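You operate a simulated robot arm through the tools that you are given. There is no shell and no other tool.

You are at the controls of a simulated two-armed robot. One attempt, no reset.

JOB
Put the pot that says "Water" from the cream bench top on the navy bench top and the pot labelled "Soy" on the beige trolley top. Put the pale grey stone on the top of the shelf on the cream bench. Put the soy card on the blue bench top. Put the small steel cup on the navy bench top. Put the teal bowl in the inside of the steel basin. Close the grey flap. The order is free. Set down upright: cup, soy card, small steel cup.

The check looks at the end state, three seconds after you hand in, the way a careful person would. Anything else that was tipped, shoved, dropped, spilled or broken makes it a failure.

ROBOT AND FRAMES
Two 7-joint arms with two-finger parallel grippers on one trunk, on a base that moves. Base frame: it is fixed to the floor where the robot stands at the start and does not move with it; the origin is under the middle of the robot, x ahead of it, y to its left, z up. Readings come in m, rad, newtons and seconds.
The left shoulder is at the start at [0.03, 0.119, 0.935], the right one opposite. With the tool pointing down near the work surface each hand reaches from about 0.28 to 0.68 m from the robot's upright axis, wherever it stands, measured 20 degrees to its own side. Places, roughly: beige trolley top [-0.8, -2.8, 0.8]; blue bench top [-7.5, 0.6, 0.8]; grey flap [-4.3, -0.6, 1.1]; inside of the steel basin [-6, -2.5, 0.6]; navy bench top [-3.3, -2.6, 0.8]; pale grey stone (4x3x3 cm) [-1.3, -0.8, 0.8]; small steel cup (10x6x6 cm) [-4.5, -0.2, 0.9]; soy card [-2.75, -0.25, 0.75]; tall blue cup, tall grey cup, tall pink cup [-2.5, -0.75, 0.75]; teal bowl (13x13x6 cm) [-5.1, -0.3, 0.9]; top of the shelf on the cream bench (57x13 cm) [-2.68, -0.68, 1.2]. Payload 3.43 kg a hand.
The tool frame of a hand sits at the grasp point between the pads (the TCP): z along the fingers, y along the line on which they close. The tips reach 0.03 m beyond it. The gripper opens to 0.094 m. The fingers are 0.028 m wide and 0.01 m thick; the gripper's body (0.05 by 0.096 m) begins 0.055 m behind the TCP.
Orientation is that of the tool frame in the base frame, as [roll, pitch, yaw] about the fixed x, y, z axes, in that order (R = Rz(yaw) Ry(pitch) Rx(roll)). With the fingers straight down and closing along the base's y, the tool's x points along the base's -x, its y along +y and its z along -z.

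CONTROLS
- The arms move only by the tool arm_command. It takes "left_plan", "right_plan" or both (then of equal length, played together; a hand with none holds still); each is one flat list of numbers, 7 for each row, row after row: the closure, from 0 (fully open) to 1 (shut), then the shift along the tool's x, y, z in mm, then the turn, a rotation vector about the tool's x, y, z in rad. In form: [gripper, x, y, z, rx, ry, rz, gripper, x, y, z, rx, ry, rz, ...]. A call has 1 to 20 rows; each row is the pose to reach, as a shift and turn from the pose commanded when the call began, along the tool's axes at that moment. A row lasts 0.2 s, in which the tool goes at most 0.05 m and 0.15 rad; a call with a longer step from one row to the next is refused whole, and so is a gripper value outside its range. Where a pose cannot be reached the arm comes as near as it can. A force on the tool above 40 N (or 10 N above the force at the start of the call, whichever is more), or a blocked arm, ends the call early, and 0.2 s more pass. The fingers move at their own pace (about 0.072 m/s each) and stop on an object; they squeeze with about 37 N. The grip force told is the motor's: it shows also when the fingers shut on nothing. Time passes only in rows, and 0.2 s behind the last, so rows that repeat a pose let the fingers close. It gives the time, the measured TCP pose, the force on the tool (base axes), the opening and the grip force at its end, in the units of the frame above (readings bear some noise), with the torque about the TCP (base axes, N m) and any sound that the robot's microphone picked up, and new pictures: "show" is both (left out), scene, wrist or none (wrist: the cameras of the hands that moved).
- Cameras (640 x 400 px; columns grow to the right, rows downward): "scene" is now at [0.0516, -0.0064, 1.6478]; the picture's right is [-0.07, -1.00, 0.00], its down [-0.70, 0.05, -0.71] and it looks along [0.71, -0.05, -0.70] (base axes); focal length 266 px, centre (320, 200). "left" rides on the left gripper at [0.076, -0.014, -0.103] in its tool frame; the picture's right is [0.18, 0.98, 0.00], its down [-0.75, 0.14, -0.64] and it looks along [-0.63, 0.12, 0.77] (tool axes); focal length 243 px, centre (320, 200). "right" rides on the right gripper at [0.076, 0.014, -0.103] in its tool frame; the picture's right is [-0.18, 0.98, 0.00], its down [-0.75, -0.14, -0.64] and it looks along [-0.63, -0.12, 0.77] (tool axes); focal length 243 px, centre (320, 200).
- move_column(by): moves the trunk up (or, below 0, down) by that many m; the arms and the scene camera ride with it, the base frame stays. It gives what a move gives, with no picture.
- steer(legs): drives the robot by 1 to 6 legs, each [ahead, turn to the left] in m and rad, along the robot's own axes; the way and the turn of a leg run together, so that a leg with both is an arc; at most 1.5 m and 3.142 rad a leg. The arms and the cameras ride along, it lands a little off, and it stops where it bumps. It gives what a move gives, and a new picture of the scene camera.
- aim_head(pan, tilt): turns the head with the scene camera to pan (to the left, within 2.496 rad either way) and tilt (down, from -0.506 to 1.204), counted from straight ahead of the robot. It gives what a move gives, and a new picture of the scene camera.
- pixel_to_xyz(camera, pixels): there is no depth. For up to 12 entries [column, row, z] of the newest picture of that camera ("zoom" is the newest enlarged one), the place [x, y] in the base frame at which the ray of that pixel passes the height z, good to about 0.002 m. The clock stands still meanwhile.
- zoom(camera, box): a new picture of the part [left, top, right, bottom] of that camera's present view, enlarged. The clock stands still meanwhile.
- job_done(): hands the job in; it is judged then, once.

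Leave the grippers open and the arms clear of the work at the hand-in unless told otherwise.

The tools are called after "Emit:" as name(argument=value, ...) on one line, values as JSON. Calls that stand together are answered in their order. arm_command: Moves the arms, as the interface text tells. Its arguments: {"type":"object","properties":{"left_plan":{"type":"array","items":{"type":"number"}},"right_plan":{"type":"array","items":{"type":"number"}},"show":{"type":"string","enum":["both","scene","wrist","none"]}},"required":[]} The other tools are called the same way: move_column (by) moves the trunk up or down; steer (legs) drives the base; aim_head (pan, tilt) turns the head that bears the scene camera; pixel_to_xyz (camera, pixels) gives the place at which the rays of pixels pass given heights; zoom (camera, box) takes an enlarged picture of a part of a camera's view; job_done () hands the job in.

At the start:

```text
time: 0.0
left_eef_pos: [0.46, 0.1586, 0.9966]
left_ee_rot: [3.141, 0.0, 3.141]
left_wrist_force: [0.1, 0.2, 0.6]
left_moment: [-0.01, -0.02, -0.03]
left_opening: 0.0938
left_grasp_force: 0.0
right_eef_pos: [0.3324, -0.1461, 1.0577]
right_ee_rot: [-3.14, 0.0, -3.141]
right_wrist_force: [-0.4, -0.1, -0.2]
right_moment: [-0.02, -0.02, 0.07]
right_opening: 0.0939
right_grasp_force: 0.1
trunk travel left (down, up): [-0.2, 0.21]
robot x, y, heading: [0.0017, -0.0034, -0.001]
head pan, tilt (commanded): [-0.075, 0.778]
```

scene: 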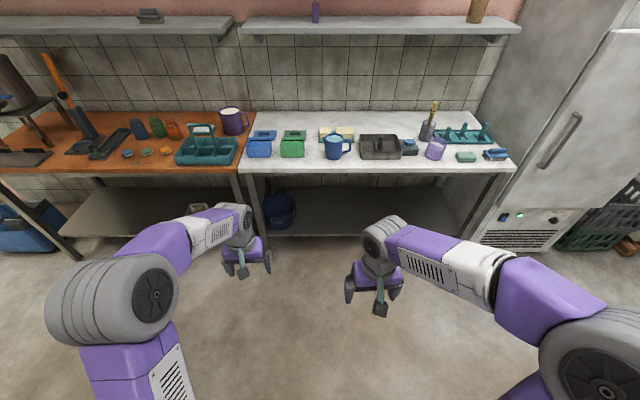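
right: 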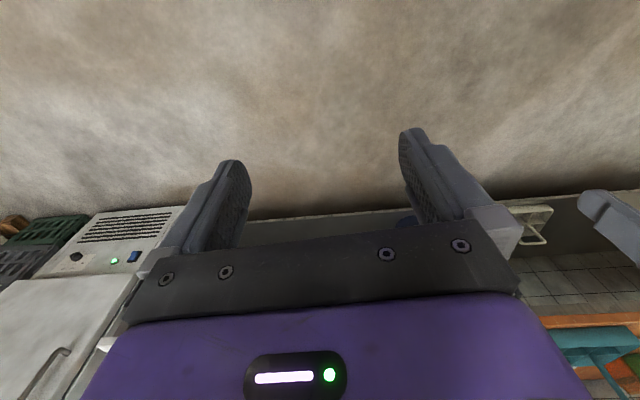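
left: 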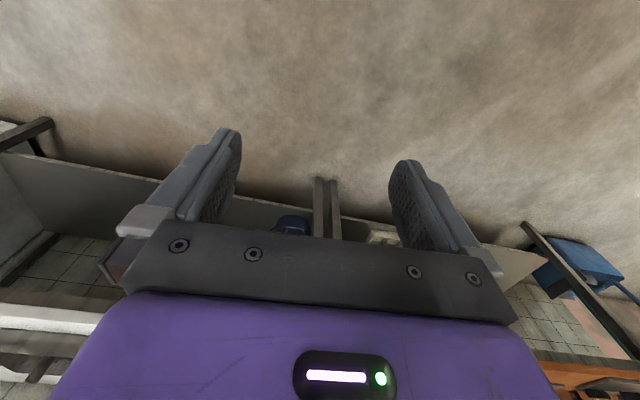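

I see an orange and a white bench ahead, but every place in the job lies behind me (x negative). First I turn the head to look around before driving.

Emit:
aim_head(pan=2.4, tilt=0.35)

Emit:
aim_head(pan=-2.4, tilt=0.35)

Emit:
aim_head(pan=-1.4, tilt=0.35)

```text
time: 2.2
left_eef_pos: [0.46, 0.1582, 0.9939]
left_ee_rot: [-3.141, 0.0, -3.14]
left_wrist_force: [0.2, 0.0, -0.5]
left_moment: [0.02, 0.03, -0.03]
left_opening: 0.0938
left_grasp_force: 0.0
right_eef_pos: [0.3326, -0.147, 1.0575]
right_ee_rot: [3.141, -0.001, -3.142]
right_wrist_force: [-0.2, 0.2, -0.4]
right_moment: [0.0, -0.02, -0.02]
right_opening: 0.094
right_grasp_force: 0.0
trunk travel left (down, up): [-0.2, 0.21]
robot x, y, heading: [-0.0, 0.0023, 0.003]
head pan, tilt (commanded): [2.4, 0.351]
```

scene: 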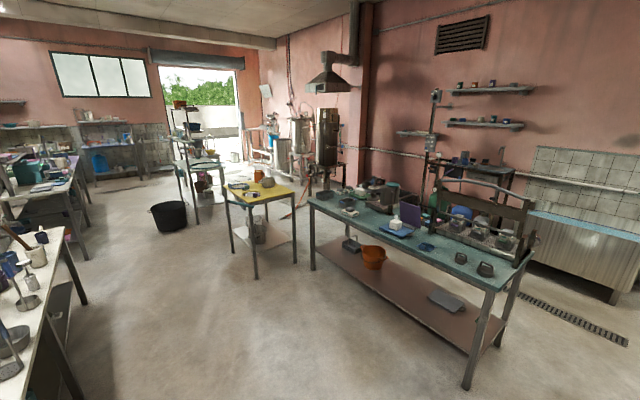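

```text
time: 6.0
left_eef_pos: [0.4598, 0.1596, 0.9962]
left_ee_rot: [3.141, -0.001, 3.141]
left_wrist_force: [0.0, -0.7, -1.0]
left_moment: [0.01, -0.01, 0.01]
left_opening: 0.0942
left_grasp_force: 0.0
right_eef_pos: [0.3325, -0.1472, 1.0573]
right_ee_rot: [3.141, -0.001, 3.141]
right_wrist_force: [-0.3, 0.2, 0.1]
right_moment: [0.0, -0.03, 0.01]
right_opening: 0.0941
right_grasp_force: 0.1
trunk travel left (down, up): [-0.2, 0.21]
robot x, y, heading: [0.0, 0.0009, -0.002]
head pan, tilt (commanded): [-2.4, 0.351]
```

scene: 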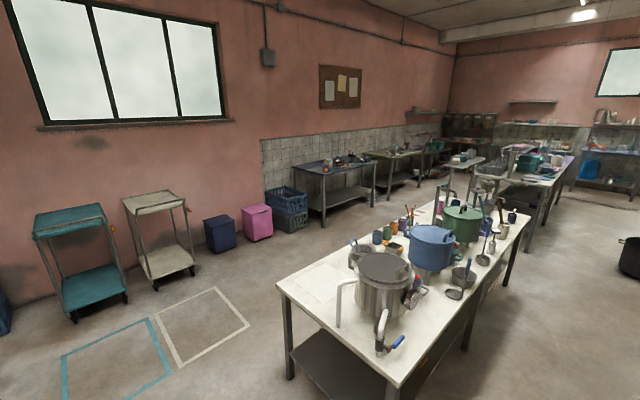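

```text
time: 7.3
left_eef_pos: [0.4606, 0.1591, 0.9944]
left_ee_rot: [-3.141, 0.0, 3.141]
left_wrist_force: [0.9, 0.3, -0.3]
left_moment: [-0.03, -0.03, 0.0]
left_opening: 0.094
left_grasp_force: 0.0
right_eef_pos: [0.3325, -0.1464, 1.0568]
right_ee_rot: [3.141, 0.0, -3.141]
right_wrist_force: [0.2, 1.4, -0.1]
right_moment: [-0.03, 0.0, 0.0]
right_opening: 0.0938
right_grasp_force: 0.1
trunk travel left (down, up): [-0.2, 0.21]
robot x, y, heading: [-0.0026, 0.0, 0.0]
head pan, tilt (commanded): [-1.4, 0.351]
```

scene: 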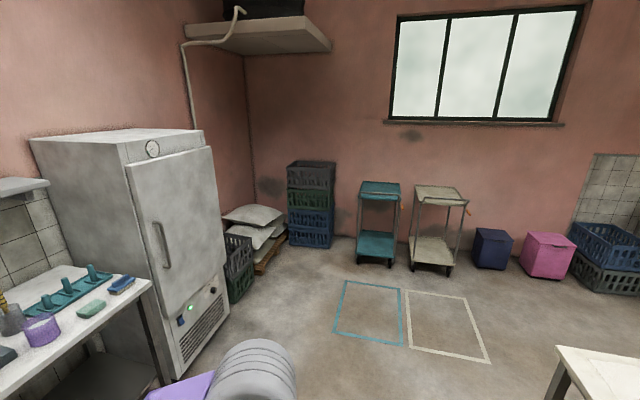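

The cream bench with the pots stands behind me to the right; trolleys and a navy bench are along the right-hand wall. I turn the head back toward the cream bench to measure it.

Emit:
aim_head(pan=-2.49, tilt=0.45)

```text
time: 8.7
left_eef_pos: [0.4602, 0.159, 0.9947]
left_ee_rot: [3.141, 0.0, -3.141]
left_wrist_force: [0.5, 0.4, 0.3]
left_moment: [0.0, 0.01, 0.0]
left_opening: 0.0938
left_grasp_force: 0.2
right_eef_pos: [0.3328, -0.1458, 1.0567]
right_ee_rot: [-3.141, 0.0, 3.142]
right_wrist_force: [0.4, -0.4, 0.4]
right_moment: [0.01, 0.04, 0.01]
right_opening: 0.0941
right_grasp_force: 0.0
trunk travel left (down, up): [-0.2, 0.21]
robot x, y, heading: [-0.0009, -0.0027, 0.002]
head pan, tilt (commanded): [-2.491, 0.45]
```

scene: 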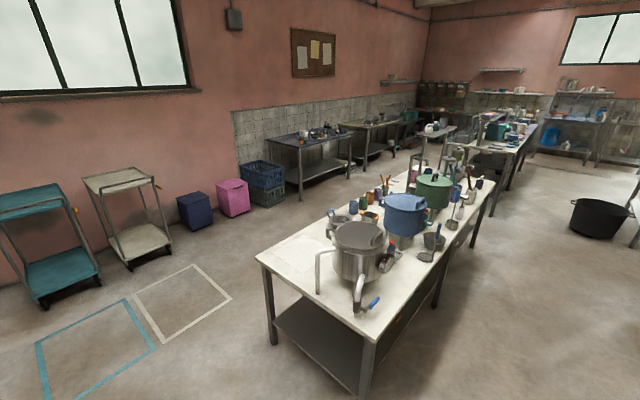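

Zooming in on the bench and on the far benches.

Emit:
zoom(camera="scene", box=[240, 150, 500, 350])

Emit:
zoom(camera="scene", box=[400, 60, 640, 210])

Emit:
pixel_to_xyz(camera="scene", pixels=[[256, 258, 0.76], [372, 342, 0.76], [494, 180, 0.76], [400, 175, 0.76], [132, 269, 0.0], [48, 305, 0.0], [270, 345, 0.0], [190, 228, 0.0], [300, 199, 0.0], [105, 287, 0.0]])

```text
2.00 times, centred on (370, 250) of scene
```

zoom: 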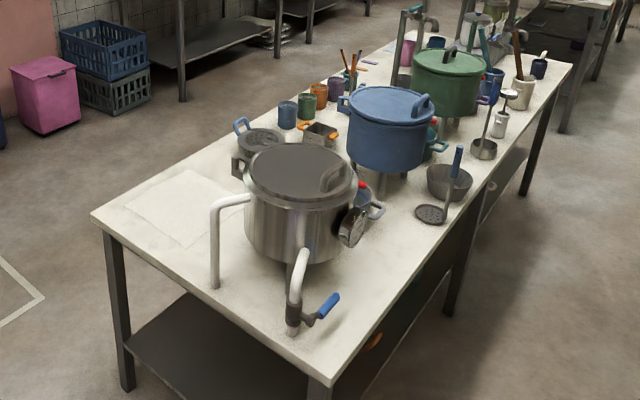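

```text
2.67 times, centred on (520, 135) of scene
```

zoom: 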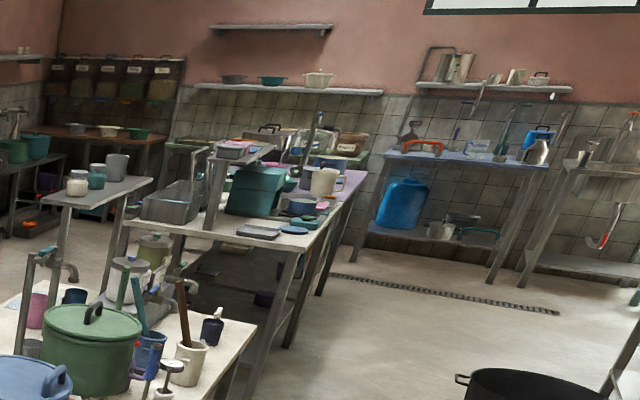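

```text
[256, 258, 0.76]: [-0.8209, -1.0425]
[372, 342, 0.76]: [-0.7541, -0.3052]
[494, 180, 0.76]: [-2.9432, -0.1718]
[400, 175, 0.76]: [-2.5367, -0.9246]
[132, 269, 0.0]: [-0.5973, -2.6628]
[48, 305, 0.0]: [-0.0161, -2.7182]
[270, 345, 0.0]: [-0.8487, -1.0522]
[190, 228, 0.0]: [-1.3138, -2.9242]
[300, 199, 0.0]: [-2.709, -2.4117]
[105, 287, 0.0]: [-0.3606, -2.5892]
```

The cream bench spans about x −0.75…−2.95, y −0.2…−1.04. I will go round its south side, where the tall cups and the stone are nearer. First I face south and drive around the near corner.

Emit:
steer(legs=[[0, -1.75], [1.5, 0]])

Emit:
aim_head(pan=-1.2, tilt=0.45)

```text
time: 20.4
left_eef_pos: [-0.2215, -1.9686, 0.9951]
left_ee_rot: [-3.14, -0.001, 1.366]
left_wrist_force: [0.2, -0.1, -0.4]
left_moment: [0.01, -0.03, -0.01]
left_opening: 0.0938
left_grasp_force: 0.1
right_eef_pos: [-0.493, -1.782, 1.0562]
right_ee_rot: [3.142, 0.0, 1.368]
right_wrist_force: [-0.3, -0.4, 0.7]
right_moment: [-0.04, -0.02, 0.06]
right_opening: 0.0941
right_grasp_force: 0.0
trunk travel left (down, up): [-0.2, 0.21]
robot x, y, heading: [-0.2826, -1.4862, -1.773]
head pan, tilt (commanded): [-2.491, 0.45]
```

scene: 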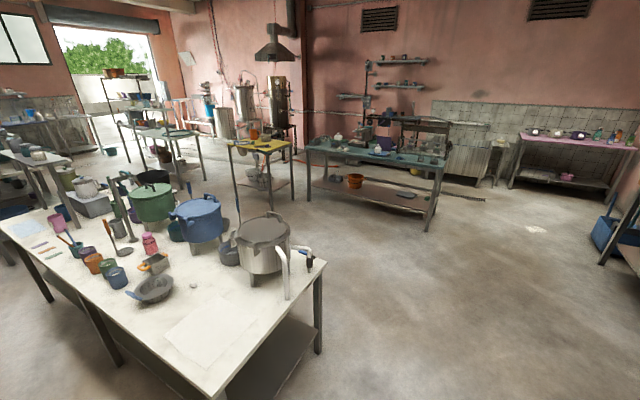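

```text
time: 21.8
left_eef_pos: [-0.2196, -1.9684, 0.9956]
left_ee_rot: [3.141, 0.001, 1.368]
left_wrist_force: [0.9, -0.2, -0.5]
left_moment: [0.01, 0.02, -0.01]
left_opening: 0.0937
left_grasp_force: 0.0
right_eef_pos: [-0.4929, -1.7819, 1.0566]
right_ee_rot: [3.141, 0.0, 1.366]
right_wrist_force: [1.3, 0.7, 0.8]
right_moment: [-0.03, 0.03, -0.02]
right_opening: 0.094
right_grasp_force: 0.0
trunk travel left (down, up): [-0.2, 0.21]
robot x, y, heading: [-0.2828, -1.4871, -1.771]
head pan, tilt (commanded): [-1.201, 0.45]
```

scene: 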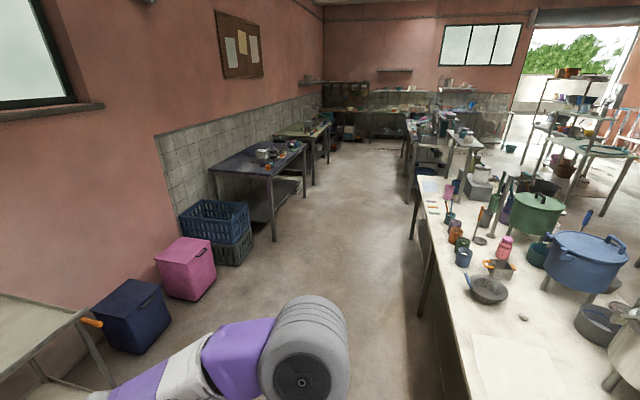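

The small stone shows at about (523,317) on the bench. I turn west and drive along the south side of the bench, then face it.

Emit:
steer(legs=[[0, -1.38], [1.1, 0], [0, -1.55]])

Emit:
aim_head(pan=0.0, tilt=0.7)

```text
time: 34.5
left_eef_pos: [-1.5473, -1.0364, 0.9963]
left_ee_rot: [-3.14, 0.0, -1.522]
left_wrist_force: [0.0, -0.3, 0.1]
left_moment: [-0.03, 0.0, 0.03]
left_opening: 0.0938
left_grasp_force: 0.0
right_eef_pos: [-1.2364, -1.149, 1.0565]
right_ee_rot: [-3.141, -0.001, -1.522]
right_wrist_force: [-0.5, 0.2, -0.8]
right_moment: [0.06, 0.01, -0.01]
right_opening: 0.0941
right_grasp_force: 0.1
trunk travel left (down, up): [-0.2, 0.21]
robot x, y, heading: [-1.3668, -1.4875, 1.621]
head pan, tilt (commanded): [-1.201, 0.45]
```

scene: 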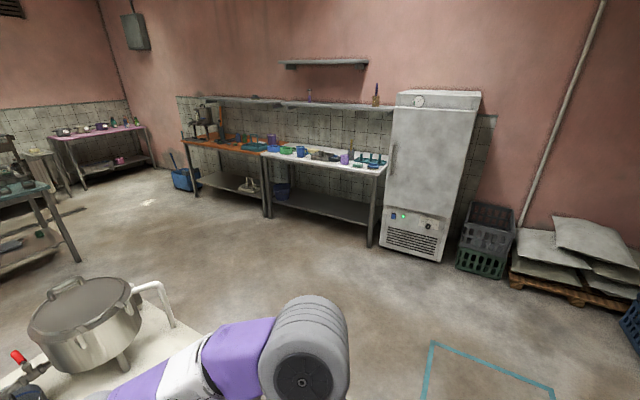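

```text
time: 35.9
left_eef_pos: [-1.5475, -1.0361, 0.9957]
left_ee_rot: [3.141, 0.0, -1.52]
left_wrist_force: [0.5, -0.2, 0.3]
left_moment: [-0.01, 0.01, 0.0]
left_opening: 0.0938
left_grasp_force: 0.0
right_eef_pos: [-1.2366, -1.1476, 1.0572]
right_ee_rot: [-3.141, -0.001, -1.522]
right_wrist_force: [-0.2, 0.3, 0.8]
right_moment: [-0.05, 0.02, -0.01]
right_opening: 0.0939
right_grasp_force: 0.0
trunk travel left (down, up): [-0.2, 0.21]
robot x, y, heading: [-1.3697, -1.4887, 1.617]
head pan, tilt (commanded): [0.0, 0.7]
```

scene: 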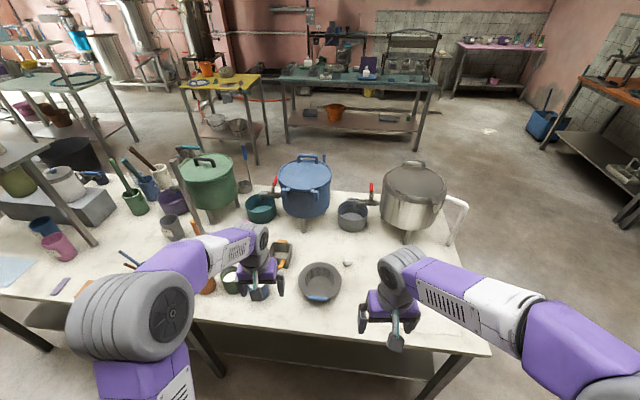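

I face the bench now; the stone is near (348,263). I zoom in on the bench's left half and on the stone.

Emit:
zoom(camera="scene", box=[0, 130, 200, 330])

Emit:
zoom(camera="scene", box=[220, 180, 420, 330])

Emit:
pixel_to_xyz(camera="scene", pixels=[[348, 263, 0.77], [320, 285, 0.77], [491, 353, 0.75], [65, 250, 0.8], [46, 230, 0.8]])

```text
2.00 times, centred on (100, 230) of scene
```

zoom: 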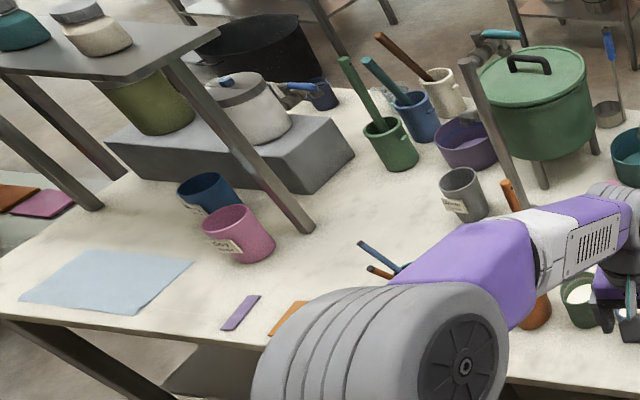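

```text
2.67 times, centred on (320, 255) of scene
```

zoom: 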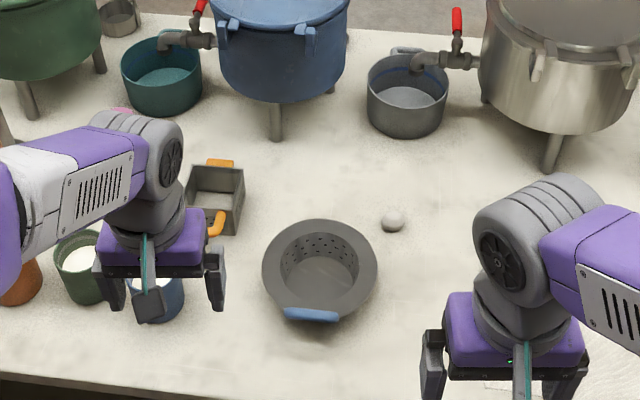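

```text
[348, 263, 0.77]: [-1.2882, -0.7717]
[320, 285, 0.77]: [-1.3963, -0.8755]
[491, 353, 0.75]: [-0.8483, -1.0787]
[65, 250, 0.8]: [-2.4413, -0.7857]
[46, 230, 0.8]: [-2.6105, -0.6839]
```

The pale grey stone is at about (−1.288, −0.772), a bit out of reach (0.72 m). I drive 0.1 m ahead so the right hand can reach it.

Emit:
steer(legs=[[0.11, 0]])

Emit:
aim_head(pan=-0.1, tilt=0.9)

```text
time: 37.1
left_eef_pos: [-1.5552, -0.9253, 0.9941]
left_ee_rot: [3.14, -0.002, -1.52]
left_wrist_force: [-0.6, -0.4, -0.8]
left_moment: [-0.01, -0.05, -0.03]
left_opening: 0.094
left_grasp_force: 0.0
right_eef_pos: [-1.242, -1.0377, 1.0568]
right_ee_rot: [3.14, 0.0, -1.52]
right_wrist_force: [0.5, 1.2, -0.9]
right_moment: [-0.02, -0.03, 0.0]
right_opening: 0.094
right_grasp_force: 0.0
trunk travel left (down, up): [-0.2, 0.21]
robot x, y, heading: [-1.3707, -1.3808, 1.619]
head pan, tilt (commanded): [0.0, 0.7]
```

scene: 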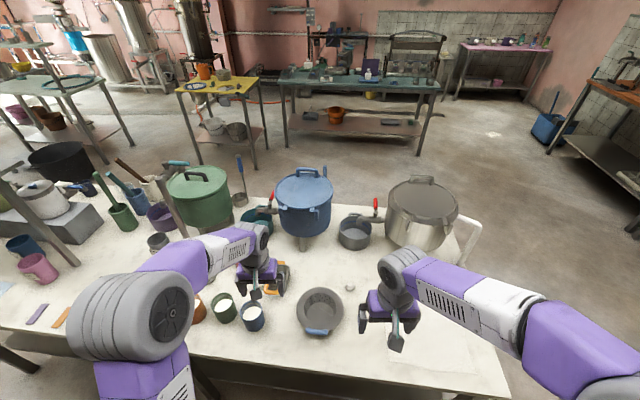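

```text
time: 37.8
left_eef_pos: [-1.5538, -0.927, 0.9961]
left_ee_rot: [-3.141, 0.0, -1.52]
left_wrist_force: [0.1, 0.8, -0.2]
left_moment: [0.02, 0.01, -0.01]
left_opening: 0.094
left_grasp_force: 0.2
right_eef_pos: [-1.2419, -1.0394, 1.0574]
right_ee_rot: [-3.139, -0.001, -1.523]
right_wrist_force: [0.1, 0.9, -0.1]
right_moment: [-0.02, -0.01, 0.03]
right_opening: 0.094
right_grasp_force: 0.1
trunk travel left (down, up): [-0.2, 0.21]
robot x, y, heading: [-1.3751, -1.3783, 1.618]
head pan, tilt (commanded): [-0.099, 0.901]
```

scene: 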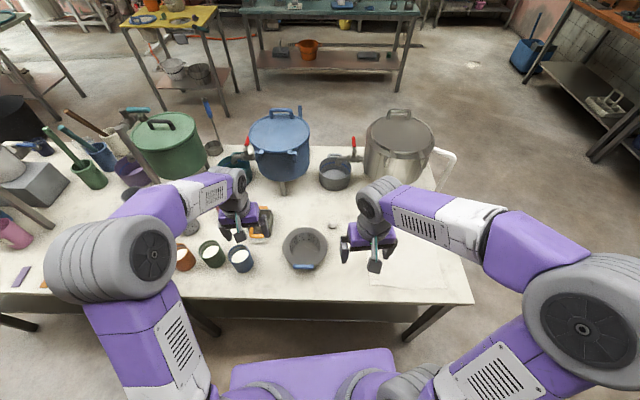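

Emit:
zoom(camera="scene", box=[280, 190, 380, 252])

Emit:
pixel_to_xyz(camera="scene", pixels=[[333, 225, 0.765], [333, 225, 0.75], [476, 303, 0.75], [345, 240, 0.75]])

```text
6.40 times, centred on (330, 221) of scene
```

zoom: 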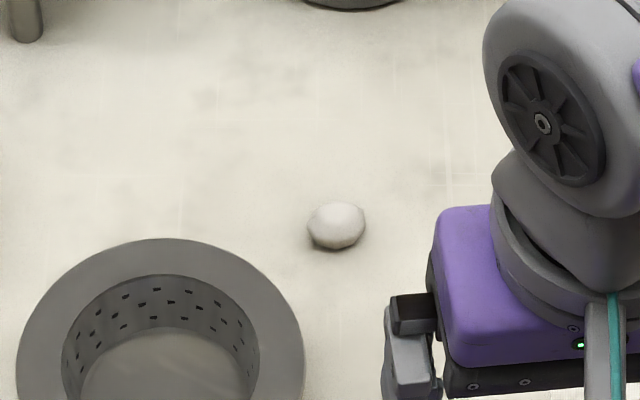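

```text
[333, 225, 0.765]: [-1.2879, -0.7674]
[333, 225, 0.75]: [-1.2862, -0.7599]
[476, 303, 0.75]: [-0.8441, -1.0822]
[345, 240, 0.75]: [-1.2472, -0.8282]
```

The stone's centre reads (−1.288, −0.768). The right hand is at (−1.242, −1.038, 1.057). I move it above the stone to z≈0.90, then check with the wrist camera.

Emit:
arm_command(right_plan=[0, -34, 4, 19, 0, 0, 0, 0, -68, 8, 38, 0, 0, 0, 0, -102, 12, 57, 0, 0, 0, 0, -136, 16, 76, 0, 0, 0, 0, -170, 20, 95, 0, 0, 0, 0, -204, 24, 114, 0, 0, 0, 0, -238, 28, 133, 0, 0, 0, 0, -272, 32, 152, 0, 0, 0, 0, -272, 32, 152, 0, 0, 0])

```text
time: 39.8
left_eef_pos: [-1.5534, -0.927, 0.9965]
left_ee_rot: [3.141, -0.001, -1.52]
left_wrist_force: [0.6, -0.5, -1.1]
left_moment: [0.04, -0.02, 0.04]
left_opening: 0.094
left_grasp_force: 0.1
right_eef_pos: [-1.2876, -0.7667, 0.9055]
right_ee_rot: [3.141, 0.0, -1.52]
right_wrist_force: [0.6, 0.3, 0.8]
right_moment: [0.01, 0.0, -0.02]
right_opening: 0.094
right_grasp_force: 0.0
trunk travel left (down, up): [-0.2, 0.21]
robot x, y, heading: [-1.3717, -1.378, 1.622]
head pan, tilt (commanded): [-0.099, 0.901]
```

scene: 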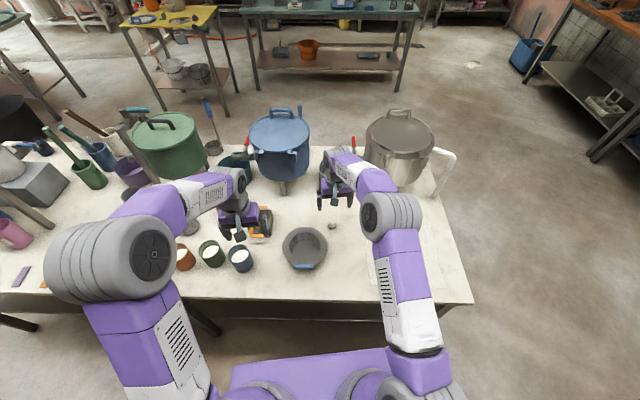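
right: 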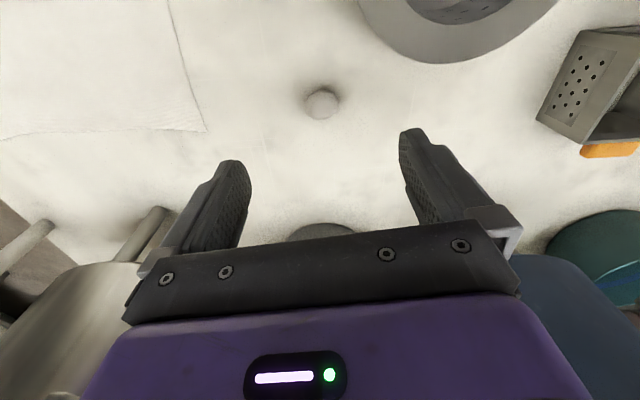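

The stone shows in the right wrist picture at (322,103). I check its place with that camera.

Emit:
pixel_to_xyz(camera="right", pixels=[[322, 103, 0.765], [306, 103, 0.765], [338, 103, 0.765], [322, 90, 0.765], [322, 119, 0.75]])

Emit:
zoom(camera="right", box=[240, 50, 400, 150])

```text
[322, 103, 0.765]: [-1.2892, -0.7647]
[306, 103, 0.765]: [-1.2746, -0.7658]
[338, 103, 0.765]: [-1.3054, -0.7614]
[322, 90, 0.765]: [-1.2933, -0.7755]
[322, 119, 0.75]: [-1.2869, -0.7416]
```

```text
4.00 times, centred on (320, 100) of right
```

zoom: 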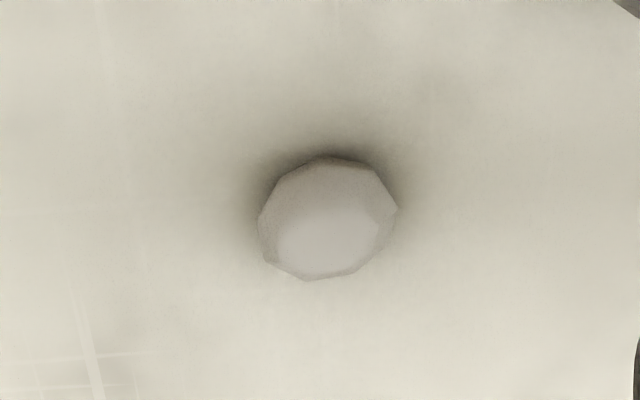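

The stone is right under the TCP. I lower the hand 120 mm to z≈0.785, so the tips clear the bench, and close.

Emit:
arm_command(right_plan=[0, 0, 0, 30, 0, 0, 0, 0, 0, 0, 60, 0, 0, 0, 0, 0, 0, 90, 0, 0, 0, 0, 0, 0, 112, 0, 0, 0, 0, 0, 0, 120, 0, 0, 0, 0, 0, 0, 120, 0, 0, 0, 1, 0, 0, 120, 0, 0, 0, 1, 0, 0, 120, 0, 0, 0, 1, 0, 0, 120, 0, 0, 0, 1, 0, 0, 120, 0, 0, 0, 1, 0, 0, 120, 0, 0, 0], show="wrist")

```text
time: 42.2
left_eef_pos: [-1.5537, -0.9264, 0.9956]
left_ee_rot: [3.14, 0.001, -1.52]
left_wrist_force: [0.3, -0.3, 0.2]
left_moment: [0.0, 0.03, -0.01]
left_opening: 0.0937
left_grasp_force: 0.0
right_eef_pos: [-1.2871, -0.7687, 0.7855]
right_ee_rot: [3.141, 0.0, -1.521]
right_wrist_force: [-0.4, -1.1, -0.1]
right_moment: [-0.03, 0.04, 0.02]
right_opening: 0.035
right_grasp_force: 36.8
trunk travel left (down, up): [-0.2, 0.21]
robot x, y, heading: [-1.3705, -1.3802, 1.627]
head pan, tilt (commanded): [-0.099, 0.901]
```

right: 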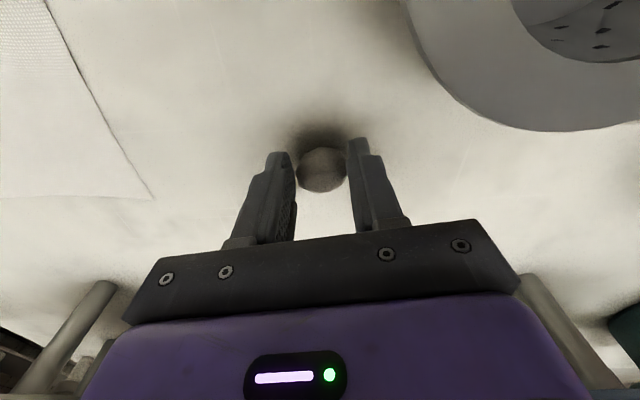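

The stone is gripped (opening 0.035, force 36.8 N). I lift it straight up, then draw the hand back toward me.

Emit:
arm_command(right_plan=[1, 0, 0, -40, 0, 0, 0, 1, 0, 0, -80, 0, 0, 0, 1, 0, 0, -120, 0, 0, 0, 1, 0, 0, -160, 0, 0, 0, 1, 0, 0, -200, 0, 0, 0, 1, 40, 0, -220, 0, 0, 0, 1, 80, -5, -240, 0, 0, 0, 1, 120, -10, -260, 0, 0, 0, 1, 160, -20, -270, 0, 0, 0, 1, 200, -25, -270, 0, 0, 0, 1, 240, -30, -270, 0, 0, 0, 1, 270, -32, -270, 0, 0, 0, 1, 270, -32, -270, 0, 0, 0])

```text
time: 45.0
left_eef_pos: [-1.5538, -0.9258, 0.9959]
left_ee_rot: [3.142, 0.0, -1.52]
left_wrist_force: [-0.3, 0.4, -0.7]
left_moment: [-0.03, -0.02, 0.01]
left_opening: 0.0939
left_grasp_force: 0.1
right_eef_pos: [-1.2405, -1.037, 1.0538]
right_ee_rot: [3.141, -0.001, -1.521]
right_wrist_force: [-0.2, -0.5, 0.2]
right_moment: [-0.02, -0.02, -0.01]
right_opening: 0.0346
right_grasp_force: 36.8
trunk travel left (down, up): [-0.2, 0.21]
robot x, y, heading: [-1.3696, -1.3768, 1.618]
head pan, tilt (commanded): [-0.099, 0.901]
```

scene: 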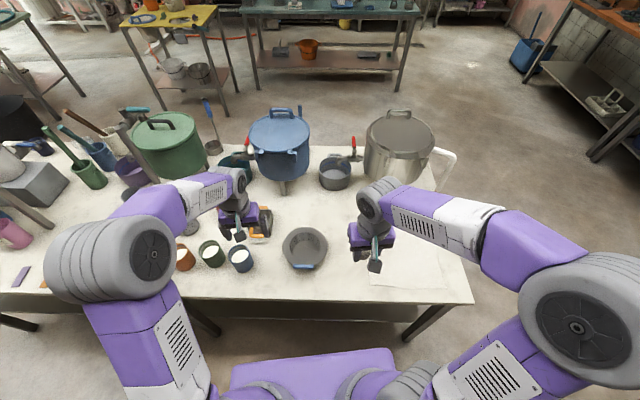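
right: 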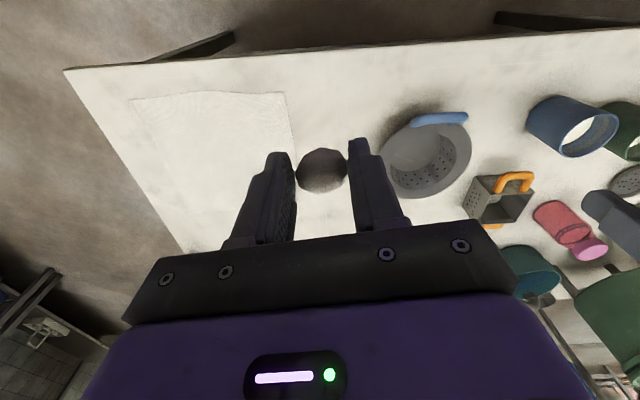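

Stone held. Now I back off, turn west, drive about 1.2 m and turn to face the shelf end of the bench.

Emit:
steer(legs=[[-0.13, 0], [0, 1.52], [1.22, 0], [0, -1.56]])

Emit:
aim_head(pan=0.0, tilt=0.6)

```text
time: 59.6
left_eef_pos: [-2.7636, -1.0288, 0.9954]
left_ee_rot: [3.142, 0.002, -1.565]
left_wrist_force: [-0.5, -0.6, 0.4]
left_moment: [-0.01, 0.04, -0.04]
left_opening: 0.0941
left_grasp_force: 0.0
right_eef_pos: [-2.4544, -1.1544, 1.0547]
right_ee_rot: [-3.14, 0.001, -1.566]
right_wrist_force: [0.2, -0.2, -0.2]
right_moment: [-0.02, -0.01, 0.0]
right_opening: 0.0349
right_grasp_force: 36.8
trunk travel left (down, up): [-0.2, 0.21]
robot x, y, heading: [-2.6005, -1.4848, 1.575]
head pan, tilt (commanded): [-0.099, 0.901]
```

scene: 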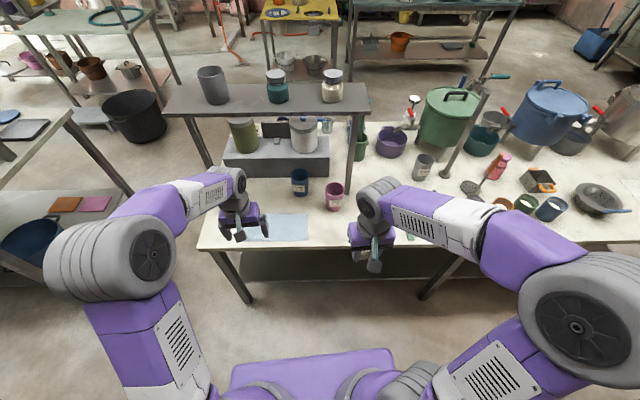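

```text
time: 60.4
left_eef_pos: [-2.7627, -1.03, 0.9956]
left_ee_rot: [-3.141, 0.0, -1.564]
left_wrist_force: [0.1, -0.4, -0.7]
left_moment: [0.0, -0.04, 0.0]
left_opening: 0.0939
left_grasp_force: 0.0
right_eef_pos: [-2.4552, -1.1537, 1.0551]
right_ee_rot: [-3.141, -0.001, -1.567]
right_wrist_force: [0.2, 0.3, -0.5]
right_moment: [-0.02, -0.03, 0.0]
right_opening: 0.0349
right_grasp_force: 37.0
trunk travel left (down, up): [-0.2, 0.21]
robot x, y, heading: [-2.6044, -1.4896, 1.576]
head pan, tilt (commanded): [0.0, 0.6]
```

scene: 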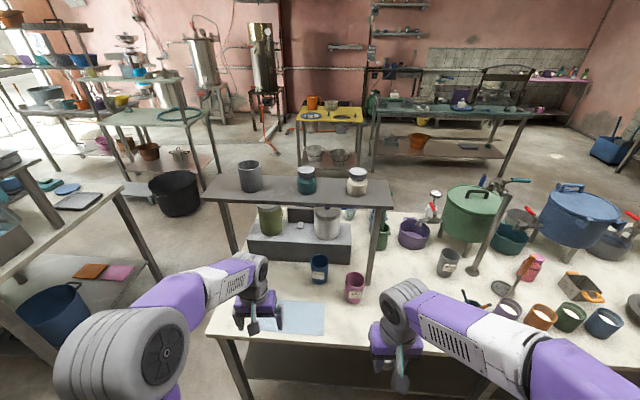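

I see the shelf with a grey cup and two jars on top, and labelled blue, pink and grey cups on the bench. I zoom in to read the labels.

Emit:
zoom(camera="scene", box=[300, 240, 380, 310])

Emit:
zoom(camera="scene", box=[400, 230, 520, 320])

Emit:
zoom(camera="scene", box=[200, 150, 420, 290])

Emit:
pixel_to_xyz(camera="scene", pixels=[[205, 202, 1.2], [392, 207, 1.2], [385, 179, 1.2], [216, 175, 1.2], [205, 336, 0.75], [319, 285, 0.75], [355, 303, 0.75], [447, 277, 0.75]])

```text
5.71 times, centred on (340, 275) of scene
```

zoom: 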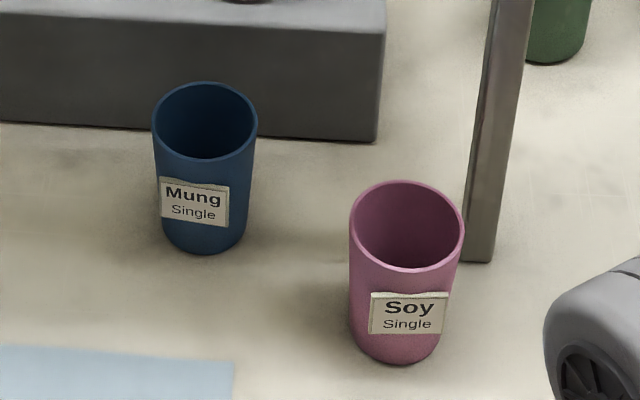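

```text
4.44 times, centred on (460, 275) of scene
```

zoom: 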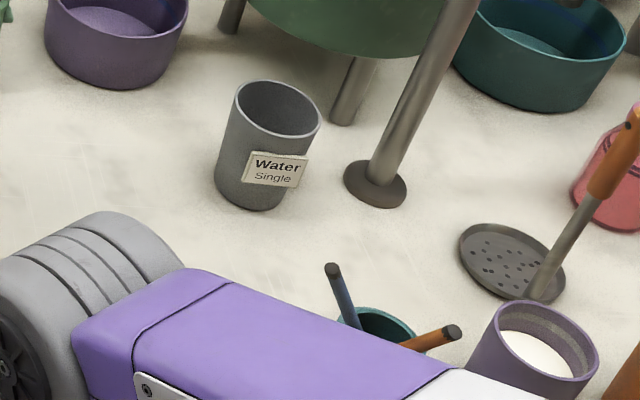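

```text
2.86 times, centred on (310, 220) of scene
```

zoom: 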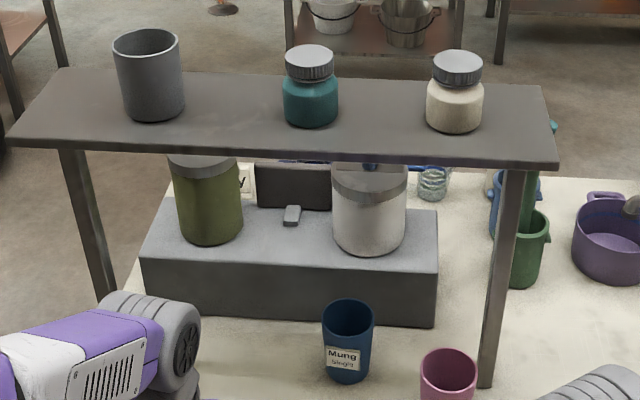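

```text
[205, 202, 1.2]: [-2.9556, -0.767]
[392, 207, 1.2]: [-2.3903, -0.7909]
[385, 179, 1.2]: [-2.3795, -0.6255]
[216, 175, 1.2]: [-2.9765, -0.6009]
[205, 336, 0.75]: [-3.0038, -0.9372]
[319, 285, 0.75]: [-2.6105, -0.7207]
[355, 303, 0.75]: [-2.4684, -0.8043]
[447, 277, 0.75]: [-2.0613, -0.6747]
```

Labels read: blue "Mung", pink "Soy" at about (−2.47, −0.80), grey "Water" at about (−2.06, −0.67). The shelf top holds a grey cup and two jars, with a gap at around column 280 for the stone. I draw the left hand back, so it can't hit the shelf, and raise the trunk.

Emit:
arm_command(left_plan=[0, 33, 0, 0, 0, 0, 0, 0, 66, 0, 0, 0, 0, 0, 0, 100, 0, 0, 0, 0, 0, 0, 130, 0, 0, 0, 0, 0, 0, 130, 0, 0, 0, 0, 0], show="none")

Emit:
move_column(by=0.2)

Emit:
steer(legs=[[0.17, 0]])

```text
time: 61.6
left_eef_pos: [-2.7632, -1.1598, 0.9951]
left_ee_rot: [3.142, 0.001, -1.564]
left_wrist_force: [0.2, 0.0, 1.0]
left_moment: [0.01, -0.01, -0.01]
left_opening: 0.0939
left_grasp_force: 0.0
right_eef_pos: [-2.4554, -1.1533, 1.0542]
right_ee_rot: [-3.141, 0.0, -1.565]
right_wrist_force: [0.1, 0.2, -1.2]
right_moment: [-0.02, -0.05, 0.03]
right_opening: 0.0349
right_grasp_force: 37.1
trunk travel left (down, up): [-0.2, 0.21]
robot x, y, heading: [-2.6032, -1.4898, 1.572]
head pan, tilt (commanded): [0.0, 0.6]
```

```text
time: 63.8
left_eef_pos: [-2.7631, -1.1599, 1.1956]
left_ee_rot: [3.141, 0.002, -1.565]
left_wrist_force: [-0.3, -0.6, 0.5]
left_moment: [-0.01, 0.01, 0.03]
left_opening: 0.0941
left_grasp_force: 0.0
right_eef_pos: [-2.455, -1.1543, 1.255]
right_ee_rot: [3.14, -0.001, -1.567]
right_wrist_force: [0.2, -0.6, -0.8]
right_moment: [-0.01, 0.02, 0.0]
right_opening: 0.0348
right_grasp_force: 36.9
trunk travel left (down, up): [-0.4, 0.01]
robot x, y, heading: [-2.6018, -1.4905, 1.58]
head pan, tilt (commanded): [0.0, 0.6]
```

```text
time: 65.2
left_eef_pos: [-2.7637, -0.9913, 1.1948]
left_ee_rot: [-3.141, 0.0, -1.567]
left_wrist_force: [0.1, 0.2, 0.4]
left_moment: [-0.04, 0.02, 0.0]
left_opening: 0.0941
left_grasp_force: 0.0
right_eef_pos: [-2.4563, -0.985, 1.2555]
right_ee_rot: [-3.141, -0.001, -1.567]
right_wrist_force: [0.2, 0.4, -1.2]
right_moment: [0.0, 0.03, 0.03]
right_opening: 0.0347
right_grasp_force: 37.5
trunk travel left (down, up): [-0.4, 0.01]
robot x, y, heading: [-2.6036, -1.3179, 1.573]
head pan, tilt (commanded): [0.0, 0.6]
```

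scene: 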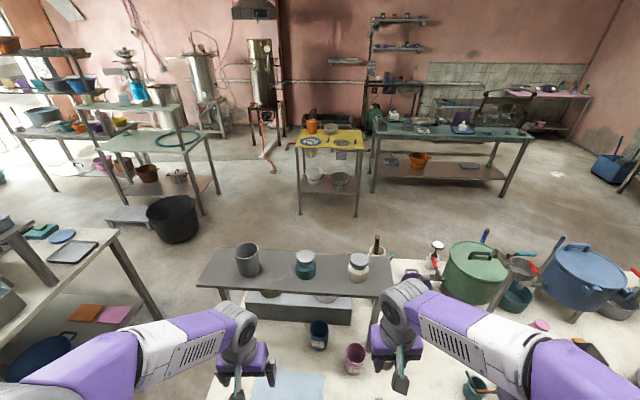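

I re-measure the shelf from this higher view to fix its height.

Emit:
zoom(camera="scene", box=[180, 220, 420, 370])

Emit:
pixel_to_xyz(camera="scene", pixels=[[197, 285, 1.2], [391, 297, 1.2], [389, 258, 1.2], [212, 250, 1.2], [197, 285, 1.22], [391, 297, 1.22], [247, 273, 1.2], [306, 276, 1.2], [357, 279, 1.2]])

```text
2.67 times, centred on (300, 295) of scene
```

zoom: 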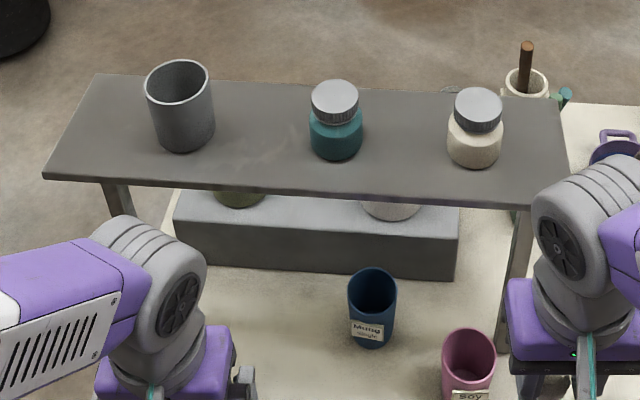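

```text
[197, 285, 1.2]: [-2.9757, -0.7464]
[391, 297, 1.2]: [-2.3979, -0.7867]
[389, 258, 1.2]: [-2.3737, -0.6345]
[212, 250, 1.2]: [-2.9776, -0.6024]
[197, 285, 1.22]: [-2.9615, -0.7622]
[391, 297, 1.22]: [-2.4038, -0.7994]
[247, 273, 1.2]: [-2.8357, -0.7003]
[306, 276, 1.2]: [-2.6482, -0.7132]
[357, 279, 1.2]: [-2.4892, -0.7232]
```

The shelf top is at z≈1.2, from (−2.97,−0.76) to (−2.39,−0.79) along the front. The widest free gap is around x≈−2.74 between the grey cup and the teal jar. That is too far left for the right arm, so I shift the base about 0.14 m to the left with small turns.

Emit:
steer(legs=[[0, -0.35], [-0.2, 0], [0, 0.7], [0.2, 0], [0, -0.35]])

```text
time: 72.1
left_eef_pos: [-2.9026, -0.994, 1.195]
left_ee_rot: [-3.141, 0.0, -1.565]
left_wrist_force: [0.8, -0.4, 0.3]
left_moment: [-0.01, -0.02, -0.02]
left_opening: 0.0942
left_grasp_force: 0.1
right_eef_pos: [-2.5934, -0.9869, 1.2539]
right_ee_rot: [-3.141, 0.001, -1.566]
right_wrist_force: [-0.5, -0.3, -0.4]
right_moment: [0.02, -0.03, -0.01]
right_opening: 0.0345
right_grasp_force: 36.5
trunk travel left (down, up): [-0.4, 0.01]
robot x, y, heading: [-2.7386, -1.3246, 1.573]
head pan, tilt (commanded): [0.0, 0.6]
```

scene: 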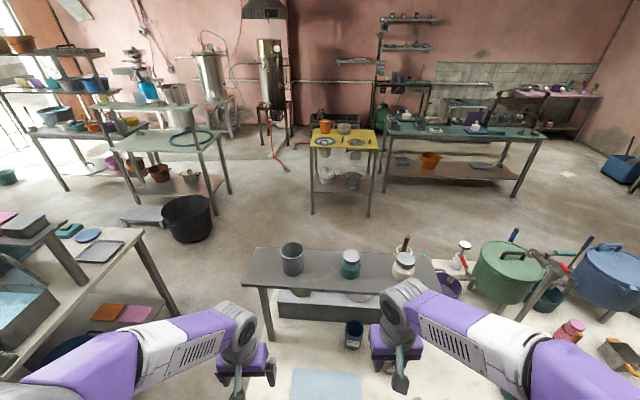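

Emit:
aim_head(pan=0.0, tilt=0.75)

Emit:
zoom(camera="scene", box=[200, 150, 440, 300])

```text
time: 72.8
left_eef_pos: [-2.9023, -0.9935, 1.1961]
left_ee_rot: [3.14, -0.002, -1.566]
left_wrist_force: [-0.2, 0.6, 0.5]
left_moment: [0.02, 0.03, 0.0]
left_opening: 0.094
left_grasp_force: 0.0
right_eef_pos: [-2.5927, -0.9867, 1.2551]
right_ee_rot: [-3.141, 0.001, -1.564]
right_wrist_force: [0.4, -1.0, -0.8]
right_moment: [0.02, -0.02, 0.01]
right_opening: 0.0348
right_grasp_force: 37.3
trunk travel left (down, up): [-0.4, 0.01]
robot x, y, heading: [-2.7406, -1.321, 1.582]
head pan, tilt (commanded): [0.0, 0.75]
```

scene: 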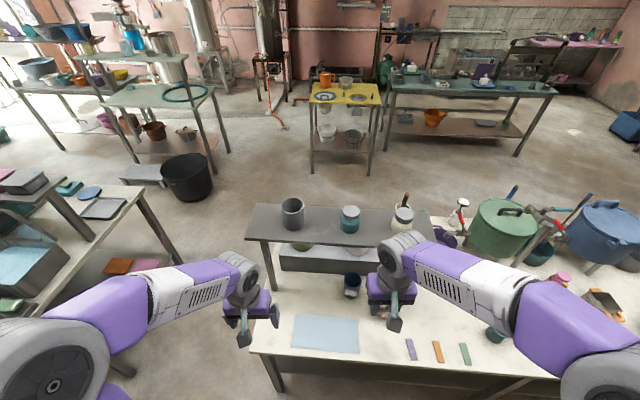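

```text
2.67 times, centred on (320, 225) of scene
```

zoom: 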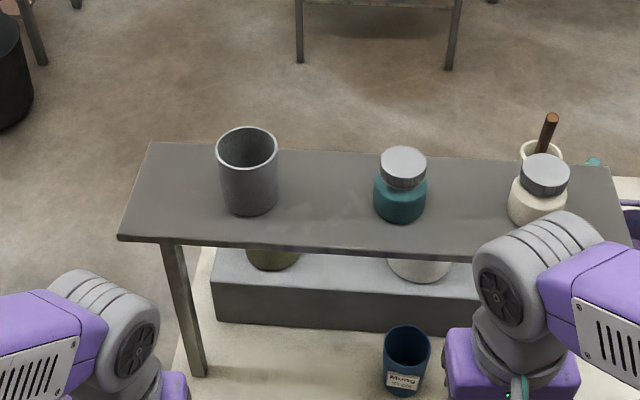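

Emit:
pixel_to_xyz(camera="zoom", pixels=[[250, 200, 1.2], [277, 180, 1.2], [277, 200, 1.2], [374, 200, 1.2], [400, 210, 1.2], [322, 195, 1.2], [322, 245, 1.2], [322, 150, 1.2], [118, 238, 1.2], [218, 165, 1.29], [278, 165, 1.29]])

```text
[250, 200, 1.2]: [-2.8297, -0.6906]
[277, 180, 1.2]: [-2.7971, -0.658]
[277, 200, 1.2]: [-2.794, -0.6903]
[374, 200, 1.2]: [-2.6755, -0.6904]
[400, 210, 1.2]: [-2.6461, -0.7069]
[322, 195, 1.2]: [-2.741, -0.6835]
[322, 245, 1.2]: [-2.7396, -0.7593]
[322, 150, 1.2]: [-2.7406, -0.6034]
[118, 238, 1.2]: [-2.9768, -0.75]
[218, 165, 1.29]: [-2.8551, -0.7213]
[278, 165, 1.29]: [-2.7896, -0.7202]
```

The gap centre is about (−2.735, −0.685). I rotate the right hand a quarter turn, so its narrow side faces the jars, while raising it about 0.1 m here, clear of the shelf.

Emit:
arm_command(right_plan=[1, 0, 0, -10, 0, 0, -0.143, 1, 0, 0, -20, 0, 0, -0.286, 1, 0, 0, -30, 0, 0, -0.429, 1, 0, 0, -40, 0, 0, -0.572, 1, 0, 0, -50, 0, 0, -0.715, 1, 0, 0, -60, 0, 0, -0.858, 1, 0, 0, -70, 0, 0, -1.0, 1, 0, 0, -80, 0, 0, -1.143, 1, 0, 0, -90, 0, 0, -1.286, 1, 0, 0, -100, 0, 0, -1.43, 1, 0, 0, -110, 0, 0, -1.57, 1, 0, 0, -110, 0, 0, -1.57])

```text
time: 75.4
left_eef_pos: [-2.9016, -0.9936, 1.1954]
left_ee_rot: [3.141, 0.002, -1.566]
left_wrist_force: [0.3, 0.4, 0.1]
left_moment: [0.01, -0.02, -0.02]
left_opening: 0.094
left_grasp_force: 0.1
right_eef_pos: [-2.5938, -0.9876, 1.3638]
right_ee_rot: [3.141, 0.001, 0.007]
right_wrist_force: [0.4, 0.7, -0.8]
right_moment: [-0.02, -0.01, 0.01]
right_opening: 0.0348
right_grasp_force: 37.0
trunk travel left (down, up): [-0.4, 0.01]
robot x, y, heading: [-2.7391, -1.3232, 1.579]
head pan, tilt (commanded): [0.0, 0.75]
```

scene: 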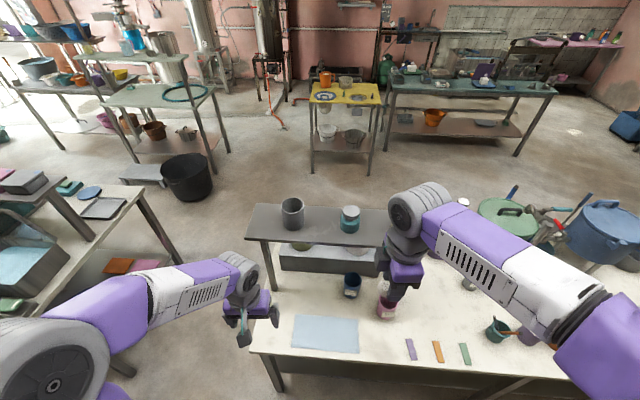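
right: 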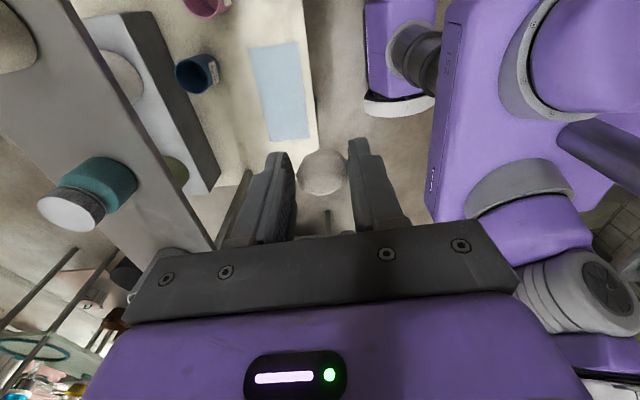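

Now I move the hand over the gap, at z≈1.36, clear over the jars (tops ≈1.29).

Emit:
arm_command(right_plan=[1, -17, -38, 0, 0, 0, 0, 1, -35, -76, 0, 0, 0, 0, 1, -52, -114, 0, 0, 0, 0, 1, -70, -152, 0, 0, 0, 0, 1, -87, -190, 0, 0, 0, 0, 1, -104, -228, 0, 0, 0, 0, 1, -122, -266, 0, 0, 0, 0, 1, -139, -304, 0, 0, 0, 0, 1, -139, -304, 0, 0, 0, 0])

```text
time: 77.4
left_eef_pos: [-2.9016, -0.9931, 1.1952]
left_ee_rot: [-3.141, 0.001, -1.564]
left_wrist_force: [-0.1, -0.8, -1.0]
left_moment: [0.0, -0.04, 0.05]
left_opening: 0.0941
left_grasp_force: 0.1
right_eef_pos: [-2.7135, -0.7436, 1.3395]
right_ee_rot: [-3.141, -0.001, 0.005]
right_wrist_force: [-0.5, -0.2, 0.0]
right_moment: [0.0, -0.02, -0.01]
right_opening: 0.0346
right_grasp_force: 37.4
right hand out of reach, approached as far as the arm can: row 7, 8, 9
trunk travel left (down, up): [-0.4, 0.01]
robot x, y, heading: [-2.7429, -1.3241, 1.576]
head pan, tilt (commanded): [0.0, 0.75]
```

scene: 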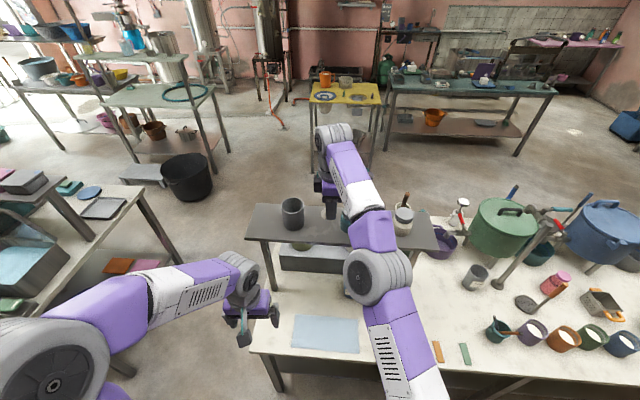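
right: 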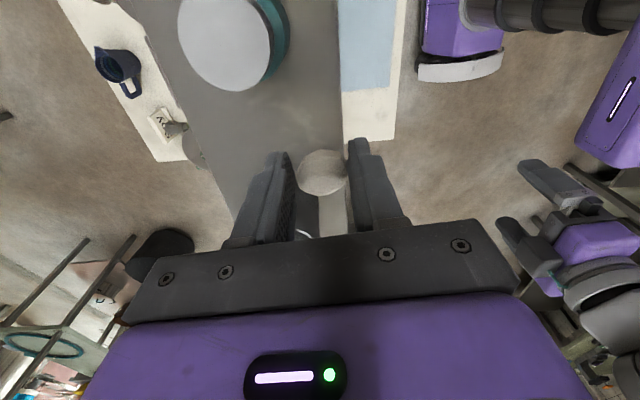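

The arm ran out of reach about 6 cm short, stopping at (−2.714, −0.744, 1.340) in free air. I look down to see how much room the base has to the bench.

Emit:
aim_head(pan=0.0, tilt=1.2)

```text
time: 78.3
left_eef_pos: [-2.901, -0.9929, 1.1951]
left_ee_rot: [-3.141, 0.0, -1.567]
left_wrist_force: [0.5, 0.2, 1.1]
left_moment: [0.0, -0.03, 0.01]
left_opening: 0.0941
left_grasp_force: 0.0
right_eef_pos: [-2.7133, -0.7436, 1.3404]
right_ee_rot: [3.14, -0.001, 0.003]
right_wrist_force: [-1.1, 0.1, -0.4]
right_moment: [-0.04, 0.0, 0.03]
right_opening: 0.0346
right_grasp_force: 37.4
trunk travel left (down, up): [-0.4, 0.01]
robot x, y, heading: [-2.7419, -1.3187, 1.58]
head pan, tilt (commanded): [0.0, 1.201]
```

scene: 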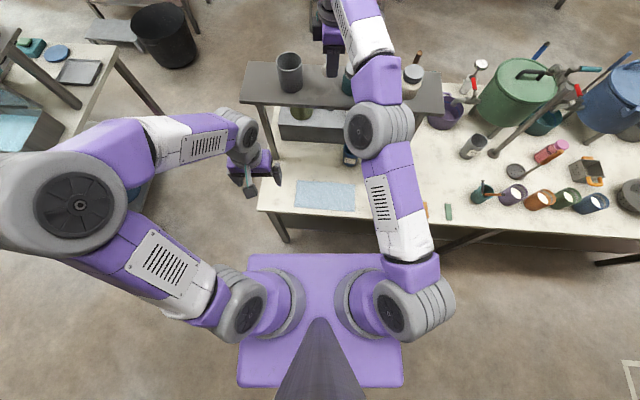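

The base still has as much room as I used before. I drive 0.045 m ahead, hand high over the shelf, so that it ends up above the gap.

Emit:
steer(legs=[[0.045, 0]])

```text
time: 79.2
left_eef_pos: [-2.9037, -0.9509, 1.1951]
left_ee_rot: [3.141, 0.0, -1.564]
left_wrist_force: [-0.6, -0.6, -0.6]
left_moment: [0.02, 0.01, 0.03]
left_opening: 0.0938
left_grasp_force: 0.1
right_eef_pos: [-2.7141, -0.7001, 1.3404]
right_ee_rot: [-3.14, 0.0, 0.006]
right_wrist_force: [0.1, -0.1, -0.8]
right_moment: [-0.01, 0.01, 0.02]
right_opening: 0.0347
right_grasp_force: 37.2
trunk travel left (down, up): [-0.4, 0.01]
robot x, y, heading: [-2.7397, -1.2787, 1.574]
head pan, tilt (commanded): [0.0, 1.201]
```

scene: 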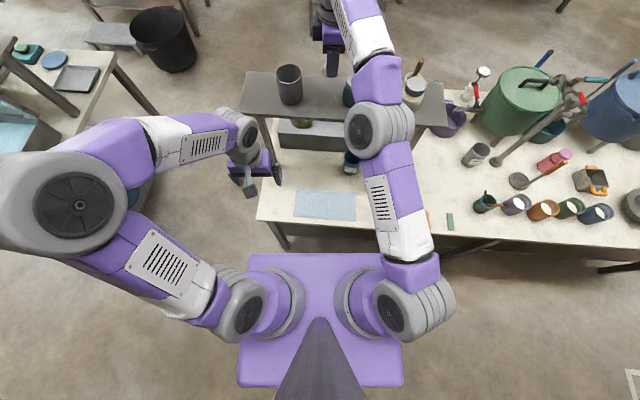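

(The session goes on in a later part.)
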